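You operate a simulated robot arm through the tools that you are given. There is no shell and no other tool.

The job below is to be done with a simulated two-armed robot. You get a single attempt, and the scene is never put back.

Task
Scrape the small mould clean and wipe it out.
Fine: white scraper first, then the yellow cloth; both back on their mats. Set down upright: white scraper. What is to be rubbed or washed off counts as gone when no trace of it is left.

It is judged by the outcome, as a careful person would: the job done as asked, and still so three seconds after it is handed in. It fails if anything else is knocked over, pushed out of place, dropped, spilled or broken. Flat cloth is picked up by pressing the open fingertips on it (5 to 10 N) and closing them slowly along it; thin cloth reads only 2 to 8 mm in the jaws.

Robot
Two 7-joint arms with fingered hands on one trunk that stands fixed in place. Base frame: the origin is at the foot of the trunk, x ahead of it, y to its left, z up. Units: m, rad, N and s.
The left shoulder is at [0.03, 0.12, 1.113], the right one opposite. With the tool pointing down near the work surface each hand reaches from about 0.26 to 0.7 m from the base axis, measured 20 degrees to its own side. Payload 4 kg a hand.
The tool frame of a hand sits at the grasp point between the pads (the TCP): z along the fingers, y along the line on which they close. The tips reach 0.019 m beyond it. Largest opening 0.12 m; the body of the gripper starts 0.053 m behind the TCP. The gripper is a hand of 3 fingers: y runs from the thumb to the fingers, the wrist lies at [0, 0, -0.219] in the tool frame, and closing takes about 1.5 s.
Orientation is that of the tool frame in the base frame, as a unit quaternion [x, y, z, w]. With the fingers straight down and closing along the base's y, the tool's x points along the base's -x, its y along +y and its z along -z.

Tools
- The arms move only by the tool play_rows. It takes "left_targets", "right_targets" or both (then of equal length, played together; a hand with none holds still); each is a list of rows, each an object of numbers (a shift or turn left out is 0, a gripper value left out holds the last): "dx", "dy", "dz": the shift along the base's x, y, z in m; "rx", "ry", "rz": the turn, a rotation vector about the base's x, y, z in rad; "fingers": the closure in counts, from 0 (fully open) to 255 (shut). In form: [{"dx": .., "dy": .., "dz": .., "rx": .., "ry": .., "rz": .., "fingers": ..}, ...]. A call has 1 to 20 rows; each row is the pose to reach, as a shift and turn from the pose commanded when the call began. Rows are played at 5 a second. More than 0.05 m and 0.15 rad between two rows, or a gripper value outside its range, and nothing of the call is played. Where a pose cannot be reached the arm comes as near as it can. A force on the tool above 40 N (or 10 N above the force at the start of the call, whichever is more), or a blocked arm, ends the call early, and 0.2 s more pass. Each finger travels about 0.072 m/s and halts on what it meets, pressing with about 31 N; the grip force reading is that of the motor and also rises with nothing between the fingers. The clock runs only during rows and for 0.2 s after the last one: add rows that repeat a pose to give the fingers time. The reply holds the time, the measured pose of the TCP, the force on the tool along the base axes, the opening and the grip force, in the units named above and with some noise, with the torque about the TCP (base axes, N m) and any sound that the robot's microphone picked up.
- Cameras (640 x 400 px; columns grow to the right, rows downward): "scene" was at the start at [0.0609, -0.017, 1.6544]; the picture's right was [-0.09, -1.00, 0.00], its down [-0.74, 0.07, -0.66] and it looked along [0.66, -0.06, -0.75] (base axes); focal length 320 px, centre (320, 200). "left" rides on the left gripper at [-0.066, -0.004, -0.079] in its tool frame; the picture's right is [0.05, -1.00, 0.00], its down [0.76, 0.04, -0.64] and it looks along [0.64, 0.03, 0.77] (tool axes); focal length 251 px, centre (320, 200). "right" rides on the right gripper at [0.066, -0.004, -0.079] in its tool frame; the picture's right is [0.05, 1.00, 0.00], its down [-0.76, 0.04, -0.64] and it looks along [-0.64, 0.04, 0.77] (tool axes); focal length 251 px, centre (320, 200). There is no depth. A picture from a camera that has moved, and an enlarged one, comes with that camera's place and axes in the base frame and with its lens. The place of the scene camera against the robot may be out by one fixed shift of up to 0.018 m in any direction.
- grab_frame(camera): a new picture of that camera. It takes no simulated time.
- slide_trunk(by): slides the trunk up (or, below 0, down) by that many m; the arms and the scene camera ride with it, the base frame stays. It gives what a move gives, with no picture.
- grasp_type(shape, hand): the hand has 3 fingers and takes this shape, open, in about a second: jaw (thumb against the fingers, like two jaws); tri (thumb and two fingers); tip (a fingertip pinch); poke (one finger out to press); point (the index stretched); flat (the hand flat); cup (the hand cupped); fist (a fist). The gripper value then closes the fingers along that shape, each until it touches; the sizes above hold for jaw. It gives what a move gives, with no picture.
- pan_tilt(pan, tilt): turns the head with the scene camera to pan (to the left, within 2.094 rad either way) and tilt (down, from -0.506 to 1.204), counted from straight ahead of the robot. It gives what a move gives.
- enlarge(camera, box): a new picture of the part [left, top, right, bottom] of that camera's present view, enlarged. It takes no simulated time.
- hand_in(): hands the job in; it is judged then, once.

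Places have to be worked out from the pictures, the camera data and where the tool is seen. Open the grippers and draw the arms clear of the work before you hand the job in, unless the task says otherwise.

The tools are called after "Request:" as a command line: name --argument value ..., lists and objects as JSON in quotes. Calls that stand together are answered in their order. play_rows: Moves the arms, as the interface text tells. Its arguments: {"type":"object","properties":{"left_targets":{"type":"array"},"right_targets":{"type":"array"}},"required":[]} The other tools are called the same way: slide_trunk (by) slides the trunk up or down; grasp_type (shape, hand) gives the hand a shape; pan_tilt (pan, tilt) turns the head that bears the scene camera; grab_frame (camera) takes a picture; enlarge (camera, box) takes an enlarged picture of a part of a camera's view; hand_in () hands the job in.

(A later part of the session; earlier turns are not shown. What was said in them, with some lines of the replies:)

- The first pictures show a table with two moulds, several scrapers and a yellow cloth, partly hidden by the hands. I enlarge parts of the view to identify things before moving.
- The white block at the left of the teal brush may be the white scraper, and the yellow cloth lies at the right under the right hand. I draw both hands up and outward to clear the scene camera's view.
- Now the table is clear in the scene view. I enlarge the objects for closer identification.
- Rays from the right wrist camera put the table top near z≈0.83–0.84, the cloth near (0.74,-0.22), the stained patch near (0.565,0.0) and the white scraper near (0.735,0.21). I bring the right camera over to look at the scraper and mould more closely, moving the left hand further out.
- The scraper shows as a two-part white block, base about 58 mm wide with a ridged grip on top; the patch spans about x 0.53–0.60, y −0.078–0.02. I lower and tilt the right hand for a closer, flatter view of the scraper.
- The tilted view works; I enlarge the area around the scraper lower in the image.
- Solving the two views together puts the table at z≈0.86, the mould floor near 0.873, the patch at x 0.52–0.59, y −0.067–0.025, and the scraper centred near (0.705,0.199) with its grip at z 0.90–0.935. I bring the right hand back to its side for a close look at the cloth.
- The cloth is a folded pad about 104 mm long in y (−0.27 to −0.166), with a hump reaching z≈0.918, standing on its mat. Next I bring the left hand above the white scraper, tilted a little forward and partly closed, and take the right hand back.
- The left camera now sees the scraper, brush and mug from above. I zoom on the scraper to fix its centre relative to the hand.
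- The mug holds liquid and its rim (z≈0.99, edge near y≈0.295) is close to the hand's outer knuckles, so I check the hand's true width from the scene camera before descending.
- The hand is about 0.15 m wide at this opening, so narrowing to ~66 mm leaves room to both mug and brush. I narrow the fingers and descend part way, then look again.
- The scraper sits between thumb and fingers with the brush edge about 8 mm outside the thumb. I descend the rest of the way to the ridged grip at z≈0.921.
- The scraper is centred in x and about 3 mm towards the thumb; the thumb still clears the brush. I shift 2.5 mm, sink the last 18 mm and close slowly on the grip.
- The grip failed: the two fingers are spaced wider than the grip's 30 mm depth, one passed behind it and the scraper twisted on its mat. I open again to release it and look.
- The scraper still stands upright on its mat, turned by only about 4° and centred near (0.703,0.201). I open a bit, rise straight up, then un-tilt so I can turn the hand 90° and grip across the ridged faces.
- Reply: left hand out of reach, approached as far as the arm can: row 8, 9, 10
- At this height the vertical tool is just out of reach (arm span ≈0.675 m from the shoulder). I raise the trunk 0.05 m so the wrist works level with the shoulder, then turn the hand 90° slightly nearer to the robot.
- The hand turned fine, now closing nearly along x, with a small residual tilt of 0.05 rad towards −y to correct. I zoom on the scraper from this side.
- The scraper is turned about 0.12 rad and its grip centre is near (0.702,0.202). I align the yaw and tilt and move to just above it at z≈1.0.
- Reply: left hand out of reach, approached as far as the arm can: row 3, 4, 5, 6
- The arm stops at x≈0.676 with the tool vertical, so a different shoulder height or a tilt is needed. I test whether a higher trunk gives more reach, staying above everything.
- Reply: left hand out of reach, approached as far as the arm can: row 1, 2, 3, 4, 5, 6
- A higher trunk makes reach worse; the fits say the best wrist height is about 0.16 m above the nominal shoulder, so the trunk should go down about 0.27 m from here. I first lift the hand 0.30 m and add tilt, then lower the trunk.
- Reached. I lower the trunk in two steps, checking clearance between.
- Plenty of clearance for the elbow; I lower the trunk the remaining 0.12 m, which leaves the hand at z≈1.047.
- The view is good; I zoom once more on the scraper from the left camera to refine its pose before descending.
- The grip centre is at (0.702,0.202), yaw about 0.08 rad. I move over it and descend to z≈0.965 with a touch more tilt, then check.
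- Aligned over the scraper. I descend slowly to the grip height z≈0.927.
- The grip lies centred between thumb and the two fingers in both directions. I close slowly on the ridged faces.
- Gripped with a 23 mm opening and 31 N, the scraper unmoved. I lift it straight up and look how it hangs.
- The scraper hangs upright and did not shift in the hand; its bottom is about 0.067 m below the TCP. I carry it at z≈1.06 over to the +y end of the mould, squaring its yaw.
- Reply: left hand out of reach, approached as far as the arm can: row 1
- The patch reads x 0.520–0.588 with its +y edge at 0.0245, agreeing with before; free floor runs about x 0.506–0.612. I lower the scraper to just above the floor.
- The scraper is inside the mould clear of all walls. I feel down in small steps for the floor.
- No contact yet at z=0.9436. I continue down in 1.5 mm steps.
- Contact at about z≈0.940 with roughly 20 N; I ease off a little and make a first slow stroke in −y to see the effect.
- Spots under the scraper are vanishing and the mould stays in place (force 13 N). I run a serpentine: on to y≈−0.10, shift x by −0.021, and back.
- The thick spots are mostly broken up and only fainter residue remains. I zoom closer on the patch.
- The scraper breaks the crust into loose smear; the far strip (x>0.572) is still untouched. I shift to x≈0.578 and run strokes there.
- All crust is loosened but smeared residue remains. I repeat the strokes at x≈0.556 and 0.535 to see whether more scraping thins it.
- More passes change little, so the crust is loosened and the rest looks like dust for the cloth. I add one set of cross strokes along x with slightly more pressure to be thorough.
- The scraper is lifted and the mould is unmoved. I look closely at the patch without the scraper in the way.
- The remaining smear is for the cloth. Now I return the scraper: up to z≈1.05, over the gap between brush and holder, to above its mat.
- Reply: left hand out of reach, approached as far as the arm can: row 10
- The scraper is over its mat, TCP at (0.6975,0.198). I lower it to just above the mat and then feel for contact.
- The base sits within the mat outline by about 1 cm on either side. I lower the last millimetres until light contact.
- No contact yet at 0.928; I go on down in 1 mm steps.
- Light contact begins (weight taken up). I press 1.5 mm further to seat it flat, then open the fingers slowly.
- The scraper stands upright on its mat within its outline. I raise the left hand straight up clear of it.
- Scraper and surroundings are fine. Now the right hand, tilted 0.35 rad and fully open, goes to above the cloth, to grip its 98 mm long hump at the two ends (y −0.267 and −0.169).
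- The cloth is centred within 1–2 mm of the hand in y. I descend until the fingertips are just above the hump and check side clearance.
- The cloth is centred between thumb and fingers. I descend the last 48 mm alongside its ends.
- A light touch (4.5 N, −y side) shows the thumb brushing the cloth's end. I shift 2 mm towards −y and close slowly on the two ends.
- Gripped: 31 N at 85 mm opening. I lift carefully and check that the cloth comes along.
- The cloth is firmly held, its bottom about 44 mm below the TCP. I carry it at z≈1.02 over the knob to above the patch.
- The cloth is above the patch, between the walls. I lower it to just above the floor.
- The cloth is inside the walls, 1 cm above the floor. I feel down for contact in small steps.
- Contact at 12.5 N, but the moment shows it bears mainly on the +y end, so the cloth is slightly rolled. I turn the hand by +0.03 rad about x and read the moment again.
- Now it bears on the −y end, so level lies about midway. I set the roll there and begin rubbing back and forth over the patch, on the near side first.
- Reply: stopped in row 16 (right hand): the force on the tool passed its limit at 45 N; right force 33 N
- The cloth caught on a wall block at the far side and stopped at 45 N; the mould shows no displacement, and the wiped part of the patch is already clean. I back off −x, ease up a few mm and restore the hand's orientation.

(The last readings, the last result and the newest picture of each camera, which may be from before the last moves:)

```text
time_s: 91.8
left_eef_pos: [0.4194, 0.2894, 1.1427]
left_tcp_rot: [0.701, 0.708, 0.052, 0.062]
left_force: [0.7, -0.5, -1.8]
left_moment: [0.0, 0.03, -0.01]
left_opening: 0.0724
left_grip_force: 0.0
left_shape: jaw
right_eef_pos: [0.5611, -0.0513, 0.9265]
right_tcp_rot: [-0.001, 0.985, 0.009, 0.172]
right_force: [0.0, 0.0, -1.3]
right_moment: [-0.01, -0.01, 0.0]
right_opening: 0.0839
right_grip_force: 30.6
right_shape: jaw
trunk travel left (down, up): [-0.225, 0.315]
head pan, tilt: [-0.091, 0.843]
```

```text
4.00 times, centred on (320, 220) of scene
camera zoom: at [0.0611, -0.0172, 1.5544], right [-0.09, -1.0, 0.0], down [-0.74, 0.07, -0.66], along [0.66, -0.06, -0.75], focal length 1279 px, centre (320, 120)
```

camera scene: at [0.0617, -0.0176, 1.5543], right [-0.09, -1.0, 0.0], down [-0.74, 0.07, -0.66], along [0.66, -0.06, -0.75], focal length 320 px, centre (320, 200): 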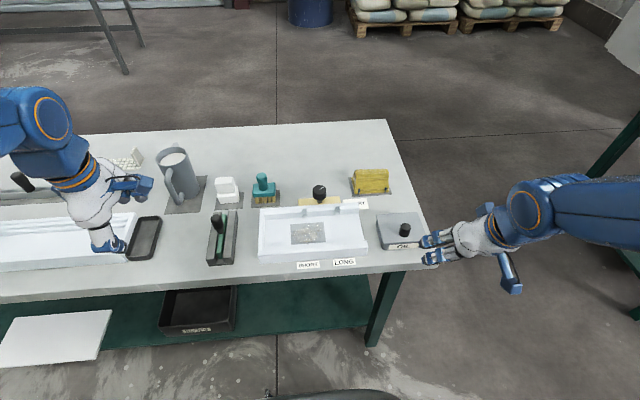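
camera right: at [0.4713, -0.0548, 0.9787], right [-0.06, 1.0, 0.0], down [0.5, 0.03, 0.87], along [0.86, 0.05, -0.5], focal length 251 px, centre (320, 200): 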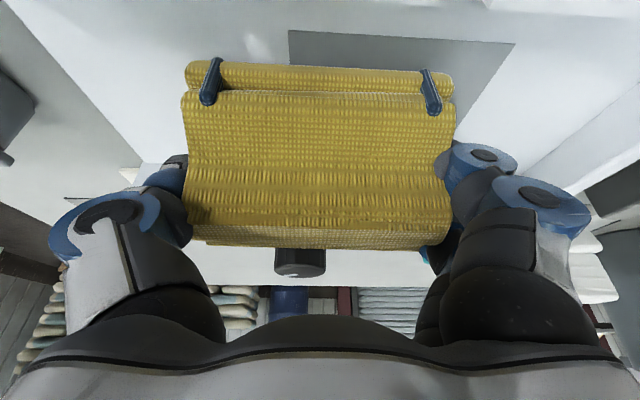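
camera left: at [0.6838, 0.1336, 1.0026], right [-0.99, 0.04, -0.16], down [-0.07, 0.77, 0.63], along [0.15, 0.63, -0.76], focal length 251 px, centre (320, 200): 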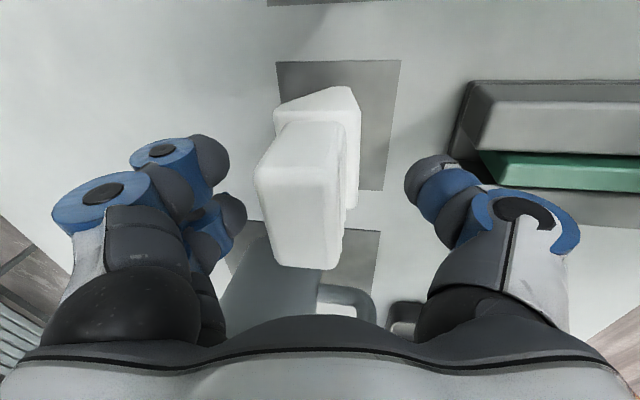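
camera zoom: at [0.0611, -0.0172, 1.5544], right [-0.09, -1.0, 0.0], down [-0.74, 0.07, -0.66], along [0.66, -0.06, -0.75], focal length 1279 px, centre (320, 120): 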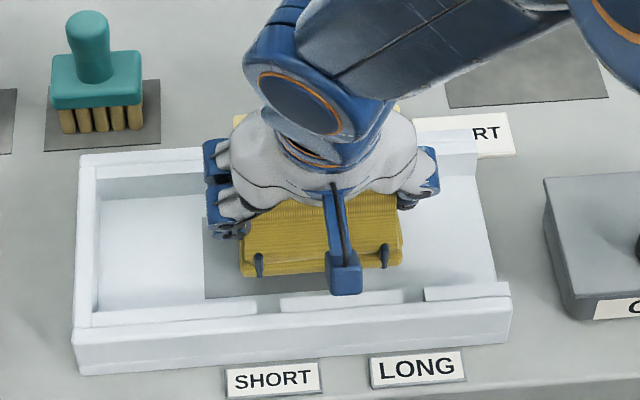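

Free again and unloaded, mould in place. I lift the cloth and move aside to inspect the whole patch.

Request:
play_rows --right_targets '[{"dz": 0.03}, {"dz": 0.06}, {"dz": 0.085, "dy": -0.02}, {"dz": 0.085, "dy": -0.06}, {"dz": 0.085, "dy": -0.1}, {"dz": 0.085, "dy": -0.14}, {"dz": 0.085, "dy": -0.14}]'

Request:
enlarge --camera "scene" --box '[240, 170, 400, 270]'

Request:
enlarge --camera "scene" --box '[285, 215, 333, 245]'

Request:
grab_frame --camera "right"

```text
time_s: 93.4
left_eef_pos: [0.4195, 0.2913, 1.1433]
left_tcp_rot: [0.701, 0.708, 0.051, 0.062]
left_force: [0.3, 1.0, -0.2]
left_moment: [-0.02, 0.03, -0.01]
left_opening: 0.0725
left_grip_force: 0.0
left_shape: jaw
right_eef_pos: [0.5593, -0.1914, 1.0125]
right_tcp_rot: [-0.001, 0.985, 0.008, 0.173]
right_force: [0.2, -0.8, -0.3]
right_moment: [-0.01, 0.03, 0.04]
right_opening: 0.0838
right_grip_force: 30.5
right_shape: jaw
trunk travel left (down, up): [-0.225, 0.315]
head pan, tilt: [-0.091, 0.843]
```

```text
4.00 times, centred on (320, 220) of scene
camera zoom: at [0.0609, -0.016, 1.5544], right [-0.09, -1.0, 0.0], down [-0.74, 0.07, -0.66], along [0.66, -0.06, -0.75], focal length 1279 px, centre (320, 120)
```

zoom: 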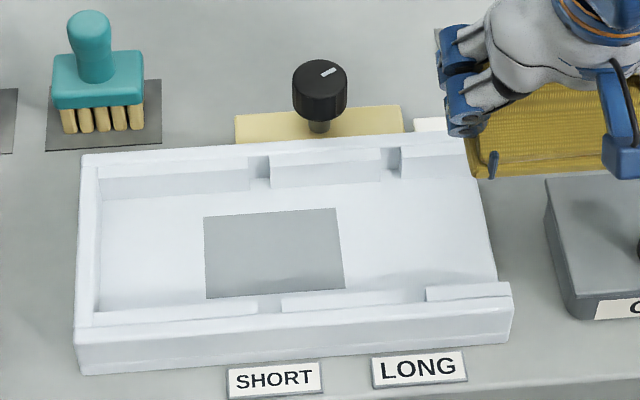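

```text
13.33 times, centred on (309, 230) of scene
camera zoom: at [0.0609, -0.016, 1.5544], right [-0.09, -1.0, 0.0], down [-0.74, 0.07, -0.66], along [0.66, -0.06, -0.75], focal length 4263 px, centre (467, -200)
```

zoom: 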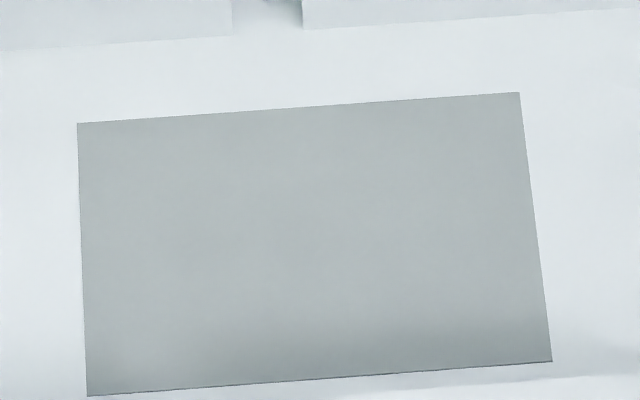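

```text
taken
camera right: at [0.4702, -0.195, 1.0642], right [-0.06, 1.0, 0.0], down [0.5, 0.03, 0.87], along [0.86, 0.05, -0.5], focal length 251 px, centre (320, 200)
```

right: 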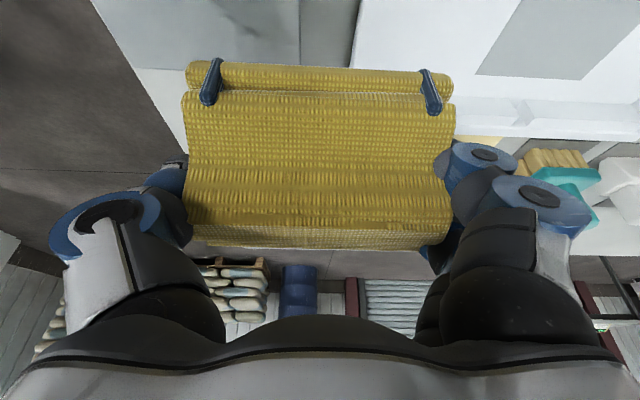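

The patch looks uniformly grey with no smear left. I inspect its edges and the floor around it at higher magnification.

Request:
enlarge --camera "scene" --box '[286, 220, 310, 235]'

Request:
enlarge --camera "scene" --box '[304, 220, 328, 235]'

Request:
enlarge --camera "scene" --box '[286, 232, 310, 247]'

Request:
enlarge --camera "scene" --box '[304, 232, 328, 247]'

Request:
enlarge --camera "scene" --box '[322, 212, 370, 242]'

Request:
enlarge --camera "scene" --box '[256, 215, 296, 250]'

```text
16.00 times, centred on (298, 228) of scene
camera zoom: at [0.0609, -0.016, 1.5544], right [-0.09, -1.0, 0.0], down [-0.74, 0.07, -0.66], along [0.66, -0.06, -0.75], focal length 5116 px, centre (672, -240)
```

zoom: 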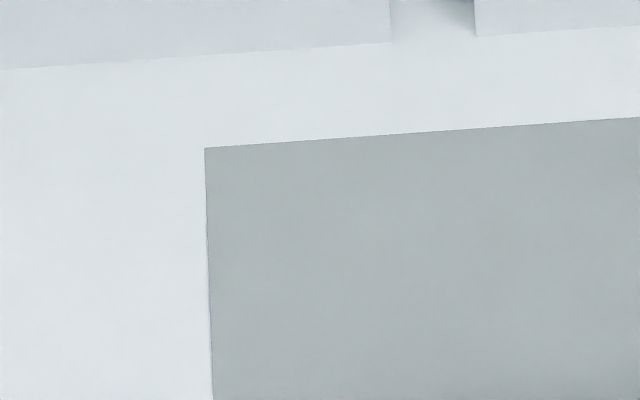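

```text
16.00 times, centred on (316, 228) of scene
camera zoom: at [0.0609, -0.016, 1.5544], right [-0.09, -1.0, 0.0], down [-0.74, 0.07, -0.66], along [0.66, -0.06, -0.75], focal length 5116 px, centre (384, -240)
```

zoom: 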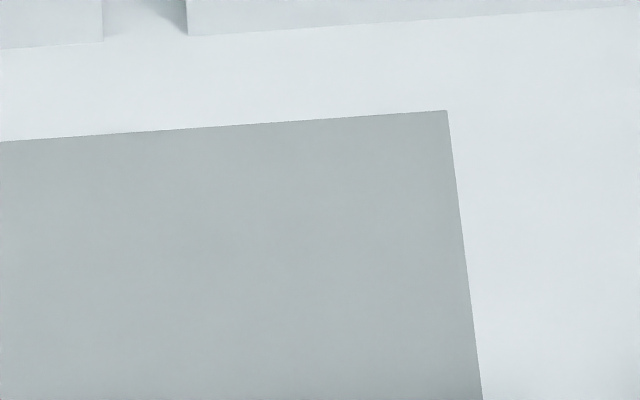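

```text
16.00 times, centred on (298, 240) of scene
camera zoom: at [0.0609, -0.016, 1.5544], right [-0.09, -1.0, 0.0], down [-0.74, 0.07, -0.66], along [0.66, -0.06, -0.75], focal length 5116 px, centre (672, -432)
```

zoom: 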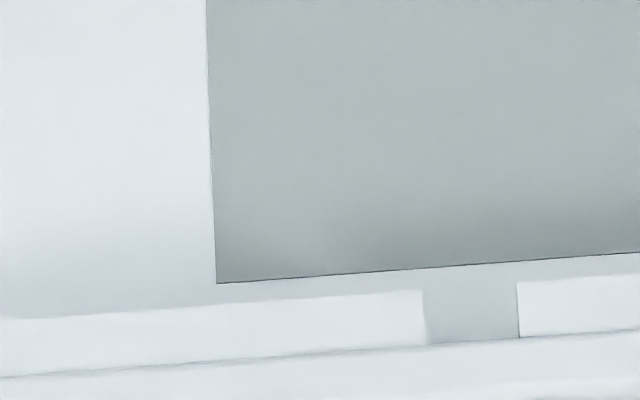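

```text
16.00 times, centred on (316, 240) of scene
camera zoom: at [0.0609, -0.016, 1.5544], right [-0.09, -1.0, 0.0], down [-0.74, 0.07, -0.66], along [0.66, -0.06, -0.75], focal length 5116 px, centre (384, -432)
```

zoom: 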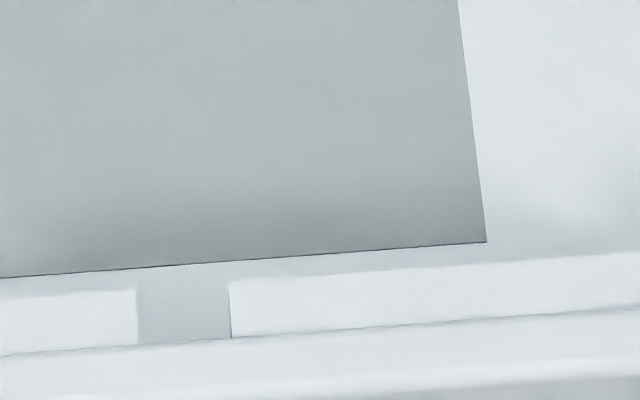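

```text
13.33 times, centred on (346, 227) of scene
camera zoom: at [0.0609, -0.016, 1.5544], right [-0.09, -1.0, 0.0], down [-0.74, 0.07, -0.66], along [0.66, -0.06, -0.75], focal length 4263 px, centre (-27, -160)
```

zoom: 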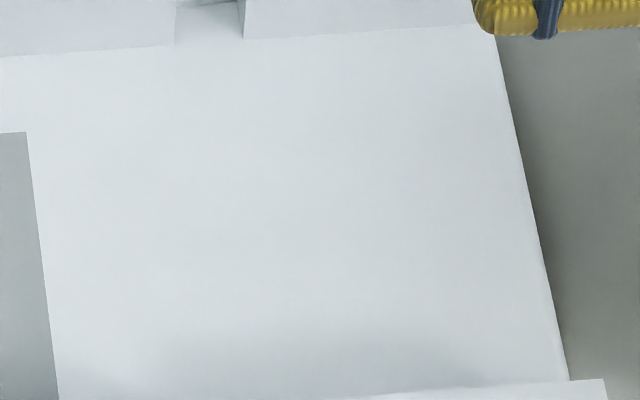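

```text
11.43 times, centred on (276, 232) of scene
camera zoom: at [0.0609, -0.016, 1.5544], right [-0.09, -1.0, 0.0], down [-0.74, 0.07, -0.66], along [0.66, -0.06, -0.75], focal length 3654 px, centre (823, -171)
```

zoom: 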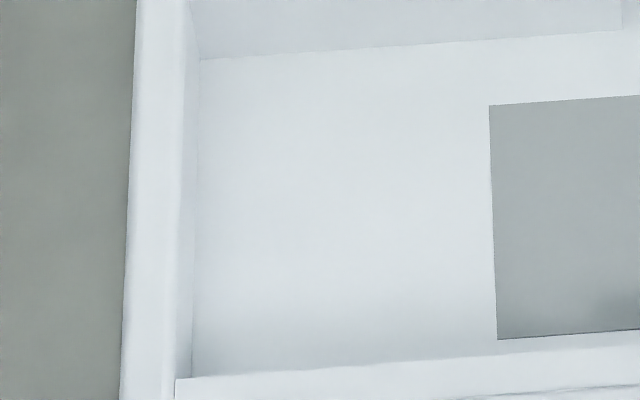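

Everything looks spotless, floor and edges included. For certainty on the far strip I make one more gentle wiping pass, keeping x ≤0.558 so nothing can catch on the far blocks.

Request:
play_rows --right_targets '[{"dx": -0.002, "dy": 0.04}, {"dx": -0.002, "dy": 0.08}, {"dx": -0.002, "dy": 0.12}, {"dx": -0.002, "dy": 0.155}, {"dx": -0.002, "dy": 0.164, "dz": -0.02}, {"dx": -0.002, "dy": 0.164, "dz": -0.05}, {"dx": -0.002, "dy": 0.164, "dz": -0.075}, {"dx": -0.002, "dy": 0.164, "dz": -0.086}, {"dx": -0.002, "dy": 0.164, "dz": -0.086}]'

Request:
play_rows --right_targets '[{"dz": -0.003}, {"dz": -0.006}, {"dz": -0.0085}, {"dz": -0.0095}, {"dz": -0.0095}]'

```text
time_s: 95.4
left_eef_pos: [0.419, 0.2901, 1.1438]
left_tcp_rot: [0.701, 0.709, 0.05, 0.062]
left_force: [0.6, -0.3, 0.1]
left_moment: [-0.01, 0.0, 0.02]
left_opening: 0.0724
left_grip_force: 0.1
left_shape: jaw
right_eef_pos: [0.5573, -0.0254, 0.9273]
right_tcp_rot: [0.0, 0.985, 0.008, 0.172]
right_force: [-0.2, -0.5, -0.5]
right_moment: [0.01, -0.02, -0.02]
right_opening: 0.0835
right_grip_force: 31.6
right_shape: jaw
trunk travel left (down, up): [-0.225, 0.315]
head pan, tilt: [-0.091, 0.843]
```

```text
time_s: 96.6
left_eef_pos: [0.4181, 0.2887, 1.1429]
left_tcp_rot: [0.702, 0.708, 0.05, 0.062]
left_force: [0.3, 0.2, 0.1]
left_moment: [-0.01, -0.01, 0.04]
left_opening: 0.0725
left_grip_force: 0.0
left_shape: jaw
right_eef_pos: [0.5585, -0.0265, 0.9185]
right_tcp_rot: [-0.001, 0.985, 0.01, 0.174]
right_force: [-1.1, -0.6, 8.1]
right_moment: [0.42, 0.16, 0.08]
right_opening: 0.0838
right_grip_force: 31.2
right_shape: jaw
trunk travel left (down, up): [-0.225, 0.315]
head pan, tilt: [-0.091, 0.843]
```

Contact at 8 N, bearing slightly on the +y end; I add a small roll and stroke along y, then slightly nearer in x.

Request:
play_rows --right_targets '[{"rx": 0.009, "dz": -0.001}, {"rx": 0.009, "dz": -0.001, "dy": 0.009}, {"rx": 0.009, "dz": -0.001, "dy": 0.018}, {"rx": 0.009, "dz": -0.001, "dy": 0.006}, {"rx": 0.009, "dz": -0.001, "dy": -0.006}, {"rx": 0.009, "dz": -0.001, "dy": -0.018}, {"rx": 0.009, "dz": -0.001, "dy": -0.03}, {"rx": 0.009, "dz": -0.001, "dy": -0.042}, {"rx": 0.009, "dz": -0.001, "dy": -0.05}, {"rx": 0.009, "dz": -0.001, "dy": -0.04}, {"rx": 0.009, "dz": -0.001, "dy": -0.028}, {"rx": 0.009, "dz": -0.001, "dy": -0.016}, {"rx": 0.009, "dz": -0.001, "dy": -0.004}, {"rx": 0.009, "dz": -0.001, "dy": 0.008}, {"rx": 0.009, "dz": -0.001, "dy": 0.018}, {"rx": 0.009, "dz": -0.001, "dx": -0.005, "dy": 0.018}, {"rx": 0.009, "dz": -0.001, "dx": -0.01, "dy": 0.018}, {"rx": 0.009, "dz": -0.001, "dx": -0.01, "dy": 0.006}, {"rx": 0.009, "dz": -0.001, "dx": -0.01, "dy": -0.006}, {"rx": 0.009, "dz": -0.001, "dx": -0.01, "dy": -0.018}]'

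```text
time_s: 100.8
left_eef_pos: [0.4178, 0.2907, 1.1439]
left_tcp_rot: [0.701, 0.709, 0.051, 0.062]
left_force: [-0.5, 0.1, 0.0]
left_moment: [0.02, 0.0, -0.04]
left_opening: 0.0724
left_grip_force: 0.0
left_shape: jaw
right_eef_pos: [0.5464, -0.044, 0.9164]
right_tcp_rot: [0.001, 0.985, 0.013, 0.174]
right_force: [-0.1, 7.4, 15.8]
right_moment: [0.18, 0.05, -0.03]
right_opening: 0.0821
right_grip_force: 30.1
right_shape: jaw
trunk travel left (down, up): [-0.225, 0.315]
head pan, tilt: [-0.091, 0.843]
```

The pass ran smoothly at about 16 N. I finish the stroke towards −y and lift the cloth out.

Request:
play_rows --right_targets '[{"dy": -0.012}, {"dy": -0.024}, {"dy": -0.03}, {"dy": -0.03, "dz": 0.01}, {"dy": -0.03, "dz": 0.04}, {"dy": -0.03, "dz": 0.08}, {"dy": -0.03, "dz": 0.105}, {"dx": 0.02, "dy": -0.06, "dz": 0.105}, {"dx": 0.04, "dy": -0.1, "dz": 0.105}, {"dx": 0.06, "dy": -0.13, "dz": 0.105}, {"dx": 0.06, "dy": -0.13, "dz": 0.105}]'

Request:
enlarge --camera "scene" --box '[240, 170, 400, 270]'

Request:
enlarge --camera "scene" --box '[285, 215, 333, 245]'

Request:
grab_frame --camera "right"

```text
time_s: 103.2
left_eef_pos: [0.4195, 0.2907, 1.143]
left_tcp_rot: [0.701, 0.708, 0.051, 0.062]
left_force: [0.5, -0.1, -0.3]
left_moment: [-0.05, -0.03, 0.0]
left_opening: 0.0726
left_grip_force: 0.0
left_shape: jaw
right_eef_pos: [0.6109, -0.1738, 1.0207]
right_tcp_rot: [0.0, 0.985, 0.013, 0.173]
right_force: [-0.2, -0.1, -0.2]
right_moment: [-0.03, 0.01, 0.01]
right_opening: 0.0828
right_grip_force: 31.3
right_shape: jaw
trunk travel left (down, up): [-0.225, 0.315]
head pan, tilt: [-0.091, 0.843]
```

```text
4.00 times, centred on (320, 220) of scene
camera zoom: at [0.0602, -0.0162, 1.5544], right [-0.09, -1.0, 0.0], down [-0.74, 0.07, -0.66], along [0.66, -0.06, -0.75], focal length 1279 px, centre (320, 120)
```

zoom: 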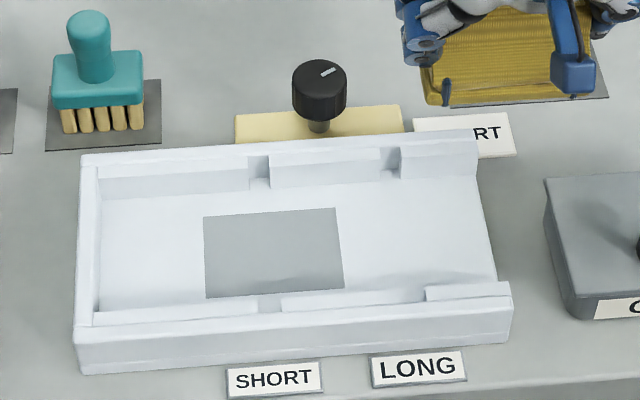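

```text
13.33 times, centred on (309, 230) of scene
camera zoom: at [0.0602, -0.0162, 1.5544], right [-0.09, -1.0, 0.0], down [-0.74, 0.07, -0.66], along [0.66, -0.06, -0.75], focal length 4263 px, centre (467, -200)
```

zoom: 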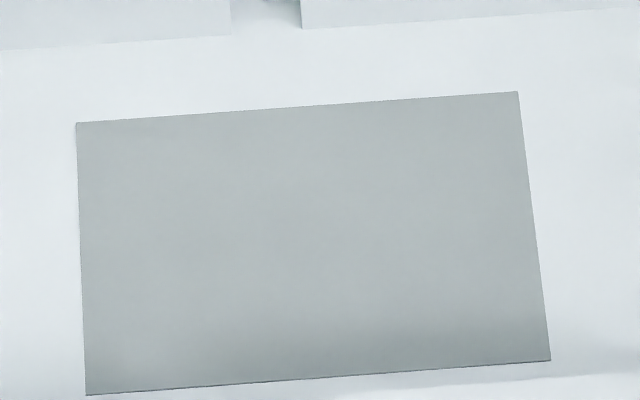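

```text
taken
camera right: at [0.5209, -0.1782, 1.0735], right [-0.05, 1.0, 0.01], down [0.5, 0.02, 0.87], along [0.86, 0.05, -0.5], focal length 251 px, centre (320, 200)
```

right: 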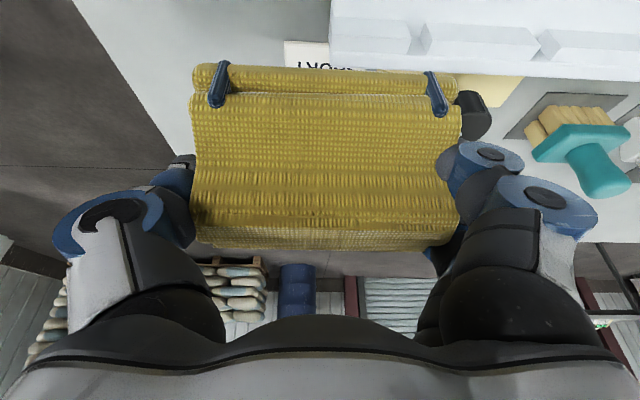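

The mould is spotless and in place. Now I carry the cloth back over its mat (TCP target about x 0.723, y −0.2225).

Request:
play_rows --right_targets '[{"dx": 0.03, "dy": -0.012}, {"dx": 0.06, "dy": -0.025}, {"dx": 0.09, "dy": -0.04}, {"dx": 0.112, "dy": -0.0485}, {"dx": 0.112, "dy": -0.0485, "dz": -0.03}, {"dx": 0.112, "dy": -0.0485, "dz": -0.06}, {"dx": 0.112, "dy": -0.0485, "dz": -0.06}]'

Request:
grab_frame --camera "right"

Request:
enlarge --camera "scene" --box '[310, 130, 438, 210]'

```text
time_s: 104.8
left_eef_pos: [0.4192, 0.2901, 1.1434]
left_tcp_rot: [0.701, 0.709, 0.051, 0.062]
left_force: [-0.4, 0.0, 0.0]
left_moment: [0.03, 0.01, 0.01]
left_opening: 0.0725
left_grip_force: 0.0
left_shape: jaw
right_eef_pos: [0.7187, -0.2224, 0.9599]
right_tcp_rot: [0.0, 0.985, 0.013, 0.172]
right_force: [0.3, 0.5, -0.7]
right_moment: [0.02, 0.0, 0.04]
right_opening: 0.0828
right_grip_force: 31.2
right_shape: jaw
trunk travel left (down, up): [-0.225, 0.315]
head pan, tilt: [-0.091, 0.843]
```

```text
taken
camera right: at [0.6306, -0.2272, 1.0126], right [-0.05, 1.0, 0.01], down [0.5, 0.02, 0.87], along [0.86, 0.05, -0.5], focal length 251 px, centre (320, 200)
```

right: 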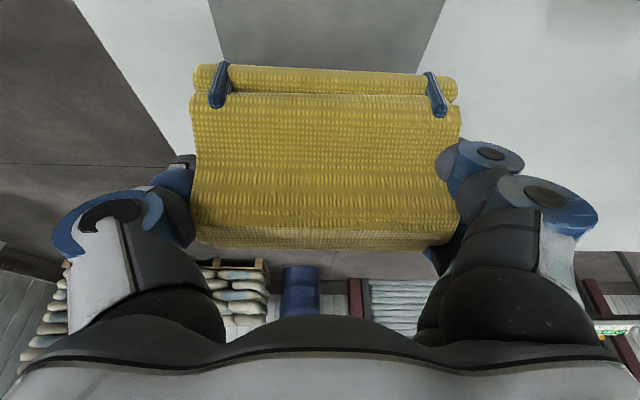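

```text
5.00 times, centred on (374, 170) of scene
camera zoom: at [0.0604, -0.0169, 1.5544], right [-0.09, -1.0, 0.0], down [-0.74, 0.07, -0.66], along [0.66, -0.06, -0.75], focal length 1599 px, centre (50, 350)
```

zoom: 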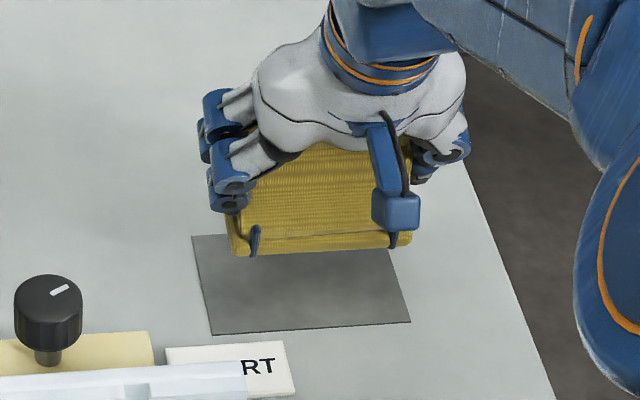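

The cloth hangs over its mat exactly as when lifted. I lower it to the mat and feel for contact.

Request:
play_rows --right_targets '[{"dx": 0.002, "dz": -0.02}, {"dx": 0.002, "dz": -0.038}, {"dx": 0.002, "dz": -0.048}, {"dx": 0.002, "dz": -0.051}, {"dx": 0.002, "dz": -0.054}, {"dx": 0.002, "dz": -0.054}]'

```text
time_s: 106.2
left_eef_pos: [0.4199, 0.2901, 1.1434]
left_tcp_rot: [0.701, 0.709, 0.05, 0.063]
left_force: [0.6, 0.0, 1.0]
left_moment: [-0.04, 0.0, -0.02]
left_opening: 0.0724
left_grip_force: 0.0
left_shape: jaw
right_eef_pos: [0.721, -0.2239, 0.9062]
right_tcp_rot: [0.0, 0.985, 0.014, 0.173]
right_force: [-0.1, 0.4, -0.7]
right_moment: [0.02, 0.02, -0.03]
right_opening: 0.083
right_grip_force: 31.3
right_shape: jaw
trunk travel left (down, up): [-0.225, 0.315]
head pan, tilt: [-0.091, 0.843]
```

No contact yet at 0.906; I go down in 1 mm steps.

Request:
play_rows --right_targets '[{"dz": -0.001}, {"dz": -0.002}, {"dz": -0.003}, {"dz": -0.003}]'

```text
time_s: 107.2
left_eef_pos: [0.4189, 0.2901, 1.1439]
left_tcp_rot: [0.702, 0.708, 0.05, 0.062]
left_force: [0.5, -0.4, -0.4]
left_moment: [-0.01, 0.02, -0.01]
left_opening: 0.0726
left_grip_force: 0.0
left_shape: jaw
right_eef_pos: [0.7222, -0.2247, 0.9031]
right_tcp_rot: [0.001, 0.984, 0.014, 0.175]
right_force: [0.9, -0.1, 3.4]
right_moment: [0.26, 0.13, -0.03]
right_opening: 0.0827
right_grip_force: 31.3
right_shape: jaw
trunk travel left (down, up): [-0.225, 0.315]
head pan, tilt: [-0.091, 0.843]
```

Light contact of 3.4 N. I seat it half a millimetre more and open the fingers slowly and fully.

Request:
play_rows --right_targets '[{"dz": -0.0007}, {"dz": -0.0007, "fingers": 56}, {"dz": -0.0007, "fingers": 48}, {"dz": -0.0007, "fingers": 40}, {"dz": -0.0007, "fingers": 32}, {"dz": -0.0007, "fingers": 24}, {"dz": -0.0007, "fingers": 16}, {"dz": -0.0007, "fingers": 8}, {"dz": -0.0007, "fingers": 0}, {"dz": -0.0007, "fingers": 0}, {"dz": -0.0007, "fingers": 0}]'

Request:
grab_frame --camera "right"

Request:
enlarge --camera "scene" --box '[310, 130, 438, 210]'

```text
time_s: 109.6
left_eef_pos: [0.4193, 0.2893, 1.1435]
left_tcp_rot: [0.701, 0.709, 0.051, 0.062]
left_force: [0.4, -0.3, -0.2]
left_moment: [0.01, 0.01, -0.01]
left_opening: 0.0724
left_grip_force: 0.0
left_shape: jaw
right_eef_pos: [0.7206, -0.2237, 0.902]
right_tcp_rot: [0.0, 0.985, 0.014, 0.173]
right_force: [0.9, 0.1, -0.1]
right_moment: [-0.01, -0.01, 0.01]
right_opening: 0.12
right_grip_force: 0.1
right_shape: jaw
trunk travel left (down, up): [-0.225, 0.315]
head pan, tilt: [-0.091, 0.843]
```

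```text
taken
camera right: at [0.6325, -0.2283, 0.955], right [-0.05, 1.0, 0.01], down [0.5, 0.02, 0.87], along [0.86, 0.05, -0.5], focal length 251 px, centre (320, 200)
```

right: 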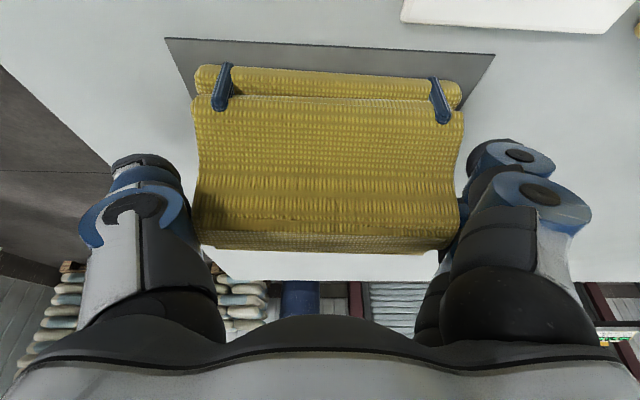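

```text
5.00 times, centred on (374, 170) of scene
camera zoom: at [0.0608, -0.017, 1.5544], right [-0.09, -1.0, 0.0], down [-0.74, 0.07, -0.66], along [0.66, -0.06, -0.75], focal length 1599 px, centre (50, 350)
```

zoom: 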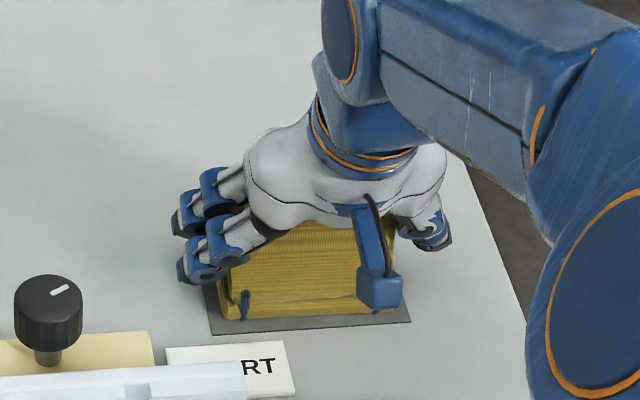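

The cloth rests on its mat; it sits about 3 mm towards the fingers, so I centre the hand and lift slowly.

Request:
play_rows --right_targets '[{"dy": 0.003}, {"dy": 0.003, "dz": 0.006}, {"dy": 0.003, "dz": 0.014}, {"dy": 0.003, "dz": 0.024}, {"dy": 0.003, "dz": 0.04}, {"dy": 0.003, "dz": 0.06}, {"dy": 0.003, "dz": 0.08}, {"dy": 0.003, "dz": 0.11}, {"dy": 0.003, "dz": 0.11}]'

Request:
grab_frame --camera "right"

Request:
enlarge --camera "scene" --box '[310, 130, 438, 210]'

```text
time_s: 111.6
left_eef_pos: [0.4214, 0.2888, 1.1426]
left_tcp_rot: [0.701, 0.708, 0.051, 0.062]
left_force: [-0.3, 1.0, 0.5]
left_moment: [0.02, 0.0, 0.0]
left_opening: 0.0725
left_grip_force: 0.1
left_shape: jaw
right_eef_pos: [0.7218, -0.221, 1.0114]
right_tcp_rot: [0.001, 0.985, 0.014, 0.173]
right_force: [-0.2, 0.4, -0.2]
right_moment: [-0.02, 0.0, -0.04]
right_opening: 0.1198
right_grip_force: 0.1
right_shape: jaw
trunk travel left (down, up): [-0.225, 0.315]
head pan, tilt: [-0.091, 0.843]
```

```text
taken
camera right: at [0.6335, -0.2258, 1.0643], right [-0.05, 1.0, 0.01], down [0.5, 0.02, 0.87], along [0.86, 0.05, -0.5], focal length 251 px, centre (320, 200)
```

right: 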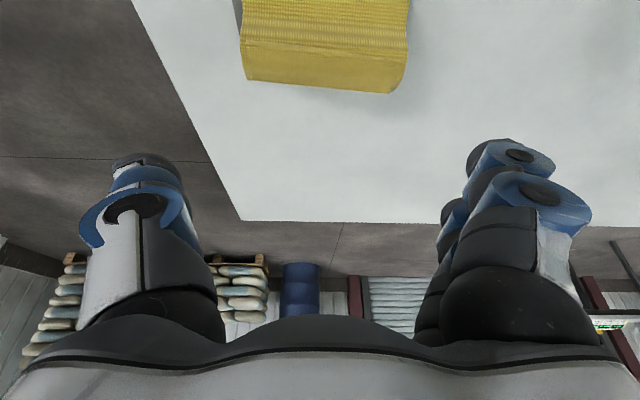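

```text
5.00 times, centred on (374, 170) of scene
camera zoom: at [0.0614, -0.0171, 1.5543], right [-0.09, -1.0, 0.0], down [-0.74, 0.07, -0.66], along [0.66, -0.06, -0.75], focal length 1599 px, centre (50, 350)
```

zoom: 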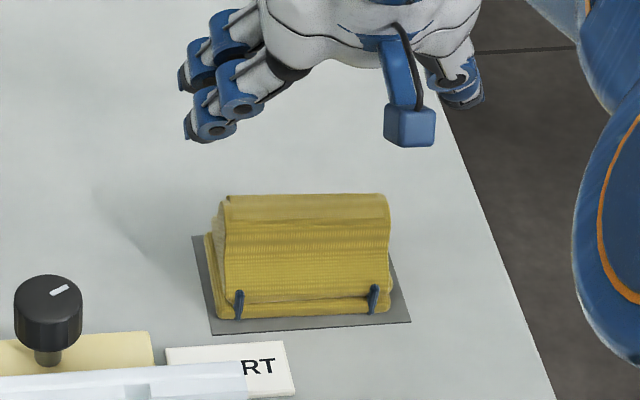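

The cloth sits squarely on its mat. I withdraw the right hand up and back over the same path and open the left gripper fully.

Request:
play_rows --right_targets '[{"dz": 0.04}, {"dx": -0.03, "dz": 0.06}, {"dx": -0.07, "dy": -0.01, "dz": 0.08}, {"dx": -0.11, "dy": -0.02, "dz": 0.1}, {"dx": -0.15, "dy": -0.03, "dz": 0.12}, {"dx": -0.19, "dy": -0.04, "dz": 0.13}, {"dx": -0.23, "dy": -0.05, "dz": 0.13}, {"dx": -0.27, "dy": -0.06, "dz": 0.13}, {"dx": -0.31, "dy": -0.07, "dz": 0.13}, {"dx": -0.35, "dy": -0.08, "dz": 0.13}, {"dx": -0.35, "dy": -0.1, "dz": 0.13}, {"dx": -0.35, "dy": -0.1, "dz": 0.13}]' --left_targets '[{"fingers": 60}, {"fingers": 20}, {"fingers": 0, "dz": 0.02}, {"dz": 0.05}, {"dx": -0.02, "dz": 0.07}, {"dx": -0.04, "dz": 0.08, "dy": 0.02}, {"dx": -0.06, "dz": 0.08, "dy": 0.04}, {"dx": -0.08, "dz": 0.08, "dy": 0.06}, {"dx": -0.08, "dz": 0.08, "dy": 0.08}, {"dx": -0.08, "dz": 0.08, "dy": 0.08}, {"dx": -0.08, "dz": 0.08, "dy": 0.08}, {"dx": -0.08, "dz": 0.08, "dy": 0.08}]'

Request:
grab_frame --camera "scene"

Request:
enlarge --camera "scene" --box '[190, 130, 430, 280]'

Request:
enlarge --camera "scene" --box '[0, 130, 240, 280]'

```text
time_s: 114.2
left_eef_pos: [0.337, 0.3724, 1.2246]
left_tcp_rot: [0.701, 0.709, 0.051, 0.062]
left_force: [0.4, 0.0, -0.6]
left_moment: [-0.03, -0.02, 0.01]
left_opening: 0.1199
left_grip_force: 0.2
left_shape: jaw
right_eef_pos: [0.3717, -0.32, 1.1428]
right_tcp_rot: [0.0, 0.985, 0.013, 0.174]
right_force: [-0.3, 0.6, -0.7]
right_moment: [0.01, -0.01, -0.01]
right_opening: 0.1196
right_grip_force: 0.0
right_shape: jaw
trunk travel left (down, up): [-0.225, 0.315]
head pan, tilt: [-0.091, 0.843]
```

```text
taken
camera scene: at [0.0596, -0.0166, 1.5544], right [-0.09, -1.0, 0.0], down [-0.74, 0.07, -0.67], along [0.66, -0.06, -0.75], focal length 320 px, centre (320, 200)
```

scene: 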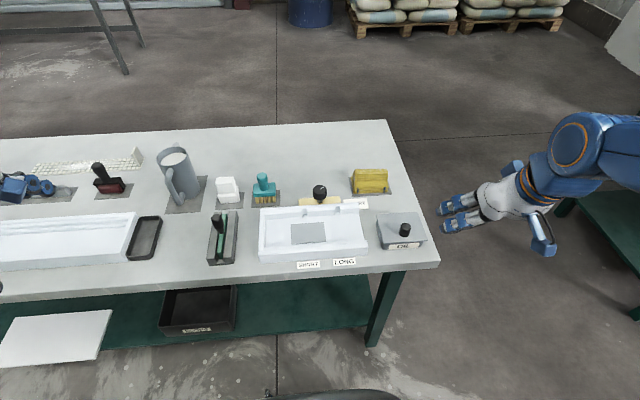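

```text
2.67 times, centred on (310, 205) of scene
camera zoom: at [0.0596, -0.0166, 1.5544], right [-0.09, -1.0, 0.0], down [-0.74, 0.07, -0.67], along [0.66, -0.06, -0.75], focal length 853 px, centre (347, 187)
```

zoom: 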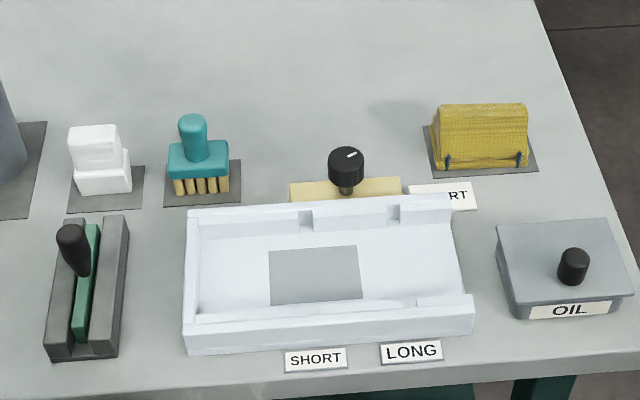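

```text
2.67 times, centred on (120, 205) of scene
camera zoom: at [0.0596, -0.0166, 1.5544], right [-0.09, -1.0, 0.0], down [-0.74, 0.07, -0.67], along [0.66, -0.06, -0.75], focal length 853 px, centre (853, 187)
```

zoom: 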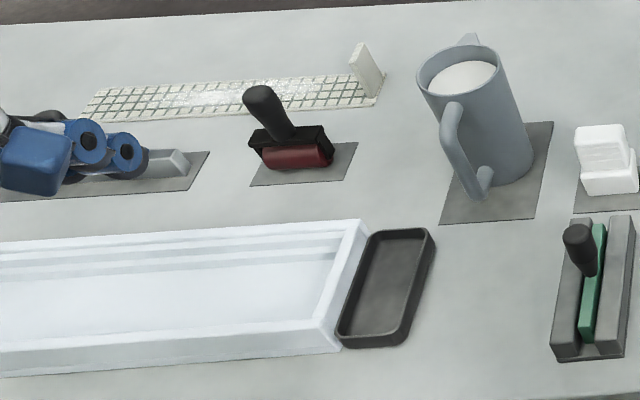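

The mould is clean and hasn't moved. The white scraper stands upright on its mat, the yellow cloth is back on its own, and everything else is undisturbed. Both grippers are open and clear of the work, so I hand the job in.

Request:
hand_in

```text
The job is handed in.
```

The small mould is scraped and wiped clean, and the job is handed in. Close-up pictures of the mould floor showed no residue left.

- **Scraper:** The white scraper stands upright on its mat. My first grip slipped and twisted it a few degrees on the mat. I released it and gripped it again without tipping it.
- **Cloth:** The yellow cloth is back on its mat. During the first wipe it caught on a block in the mould's far wall, and the arm stopped at 45 N. The mould did not move, and I finished with a second pass clear of that wall.
- **Everything else:** Nothing else was knocked over, spilled or pushed out of place in the final pictures. Both grippers are open and drawn back.
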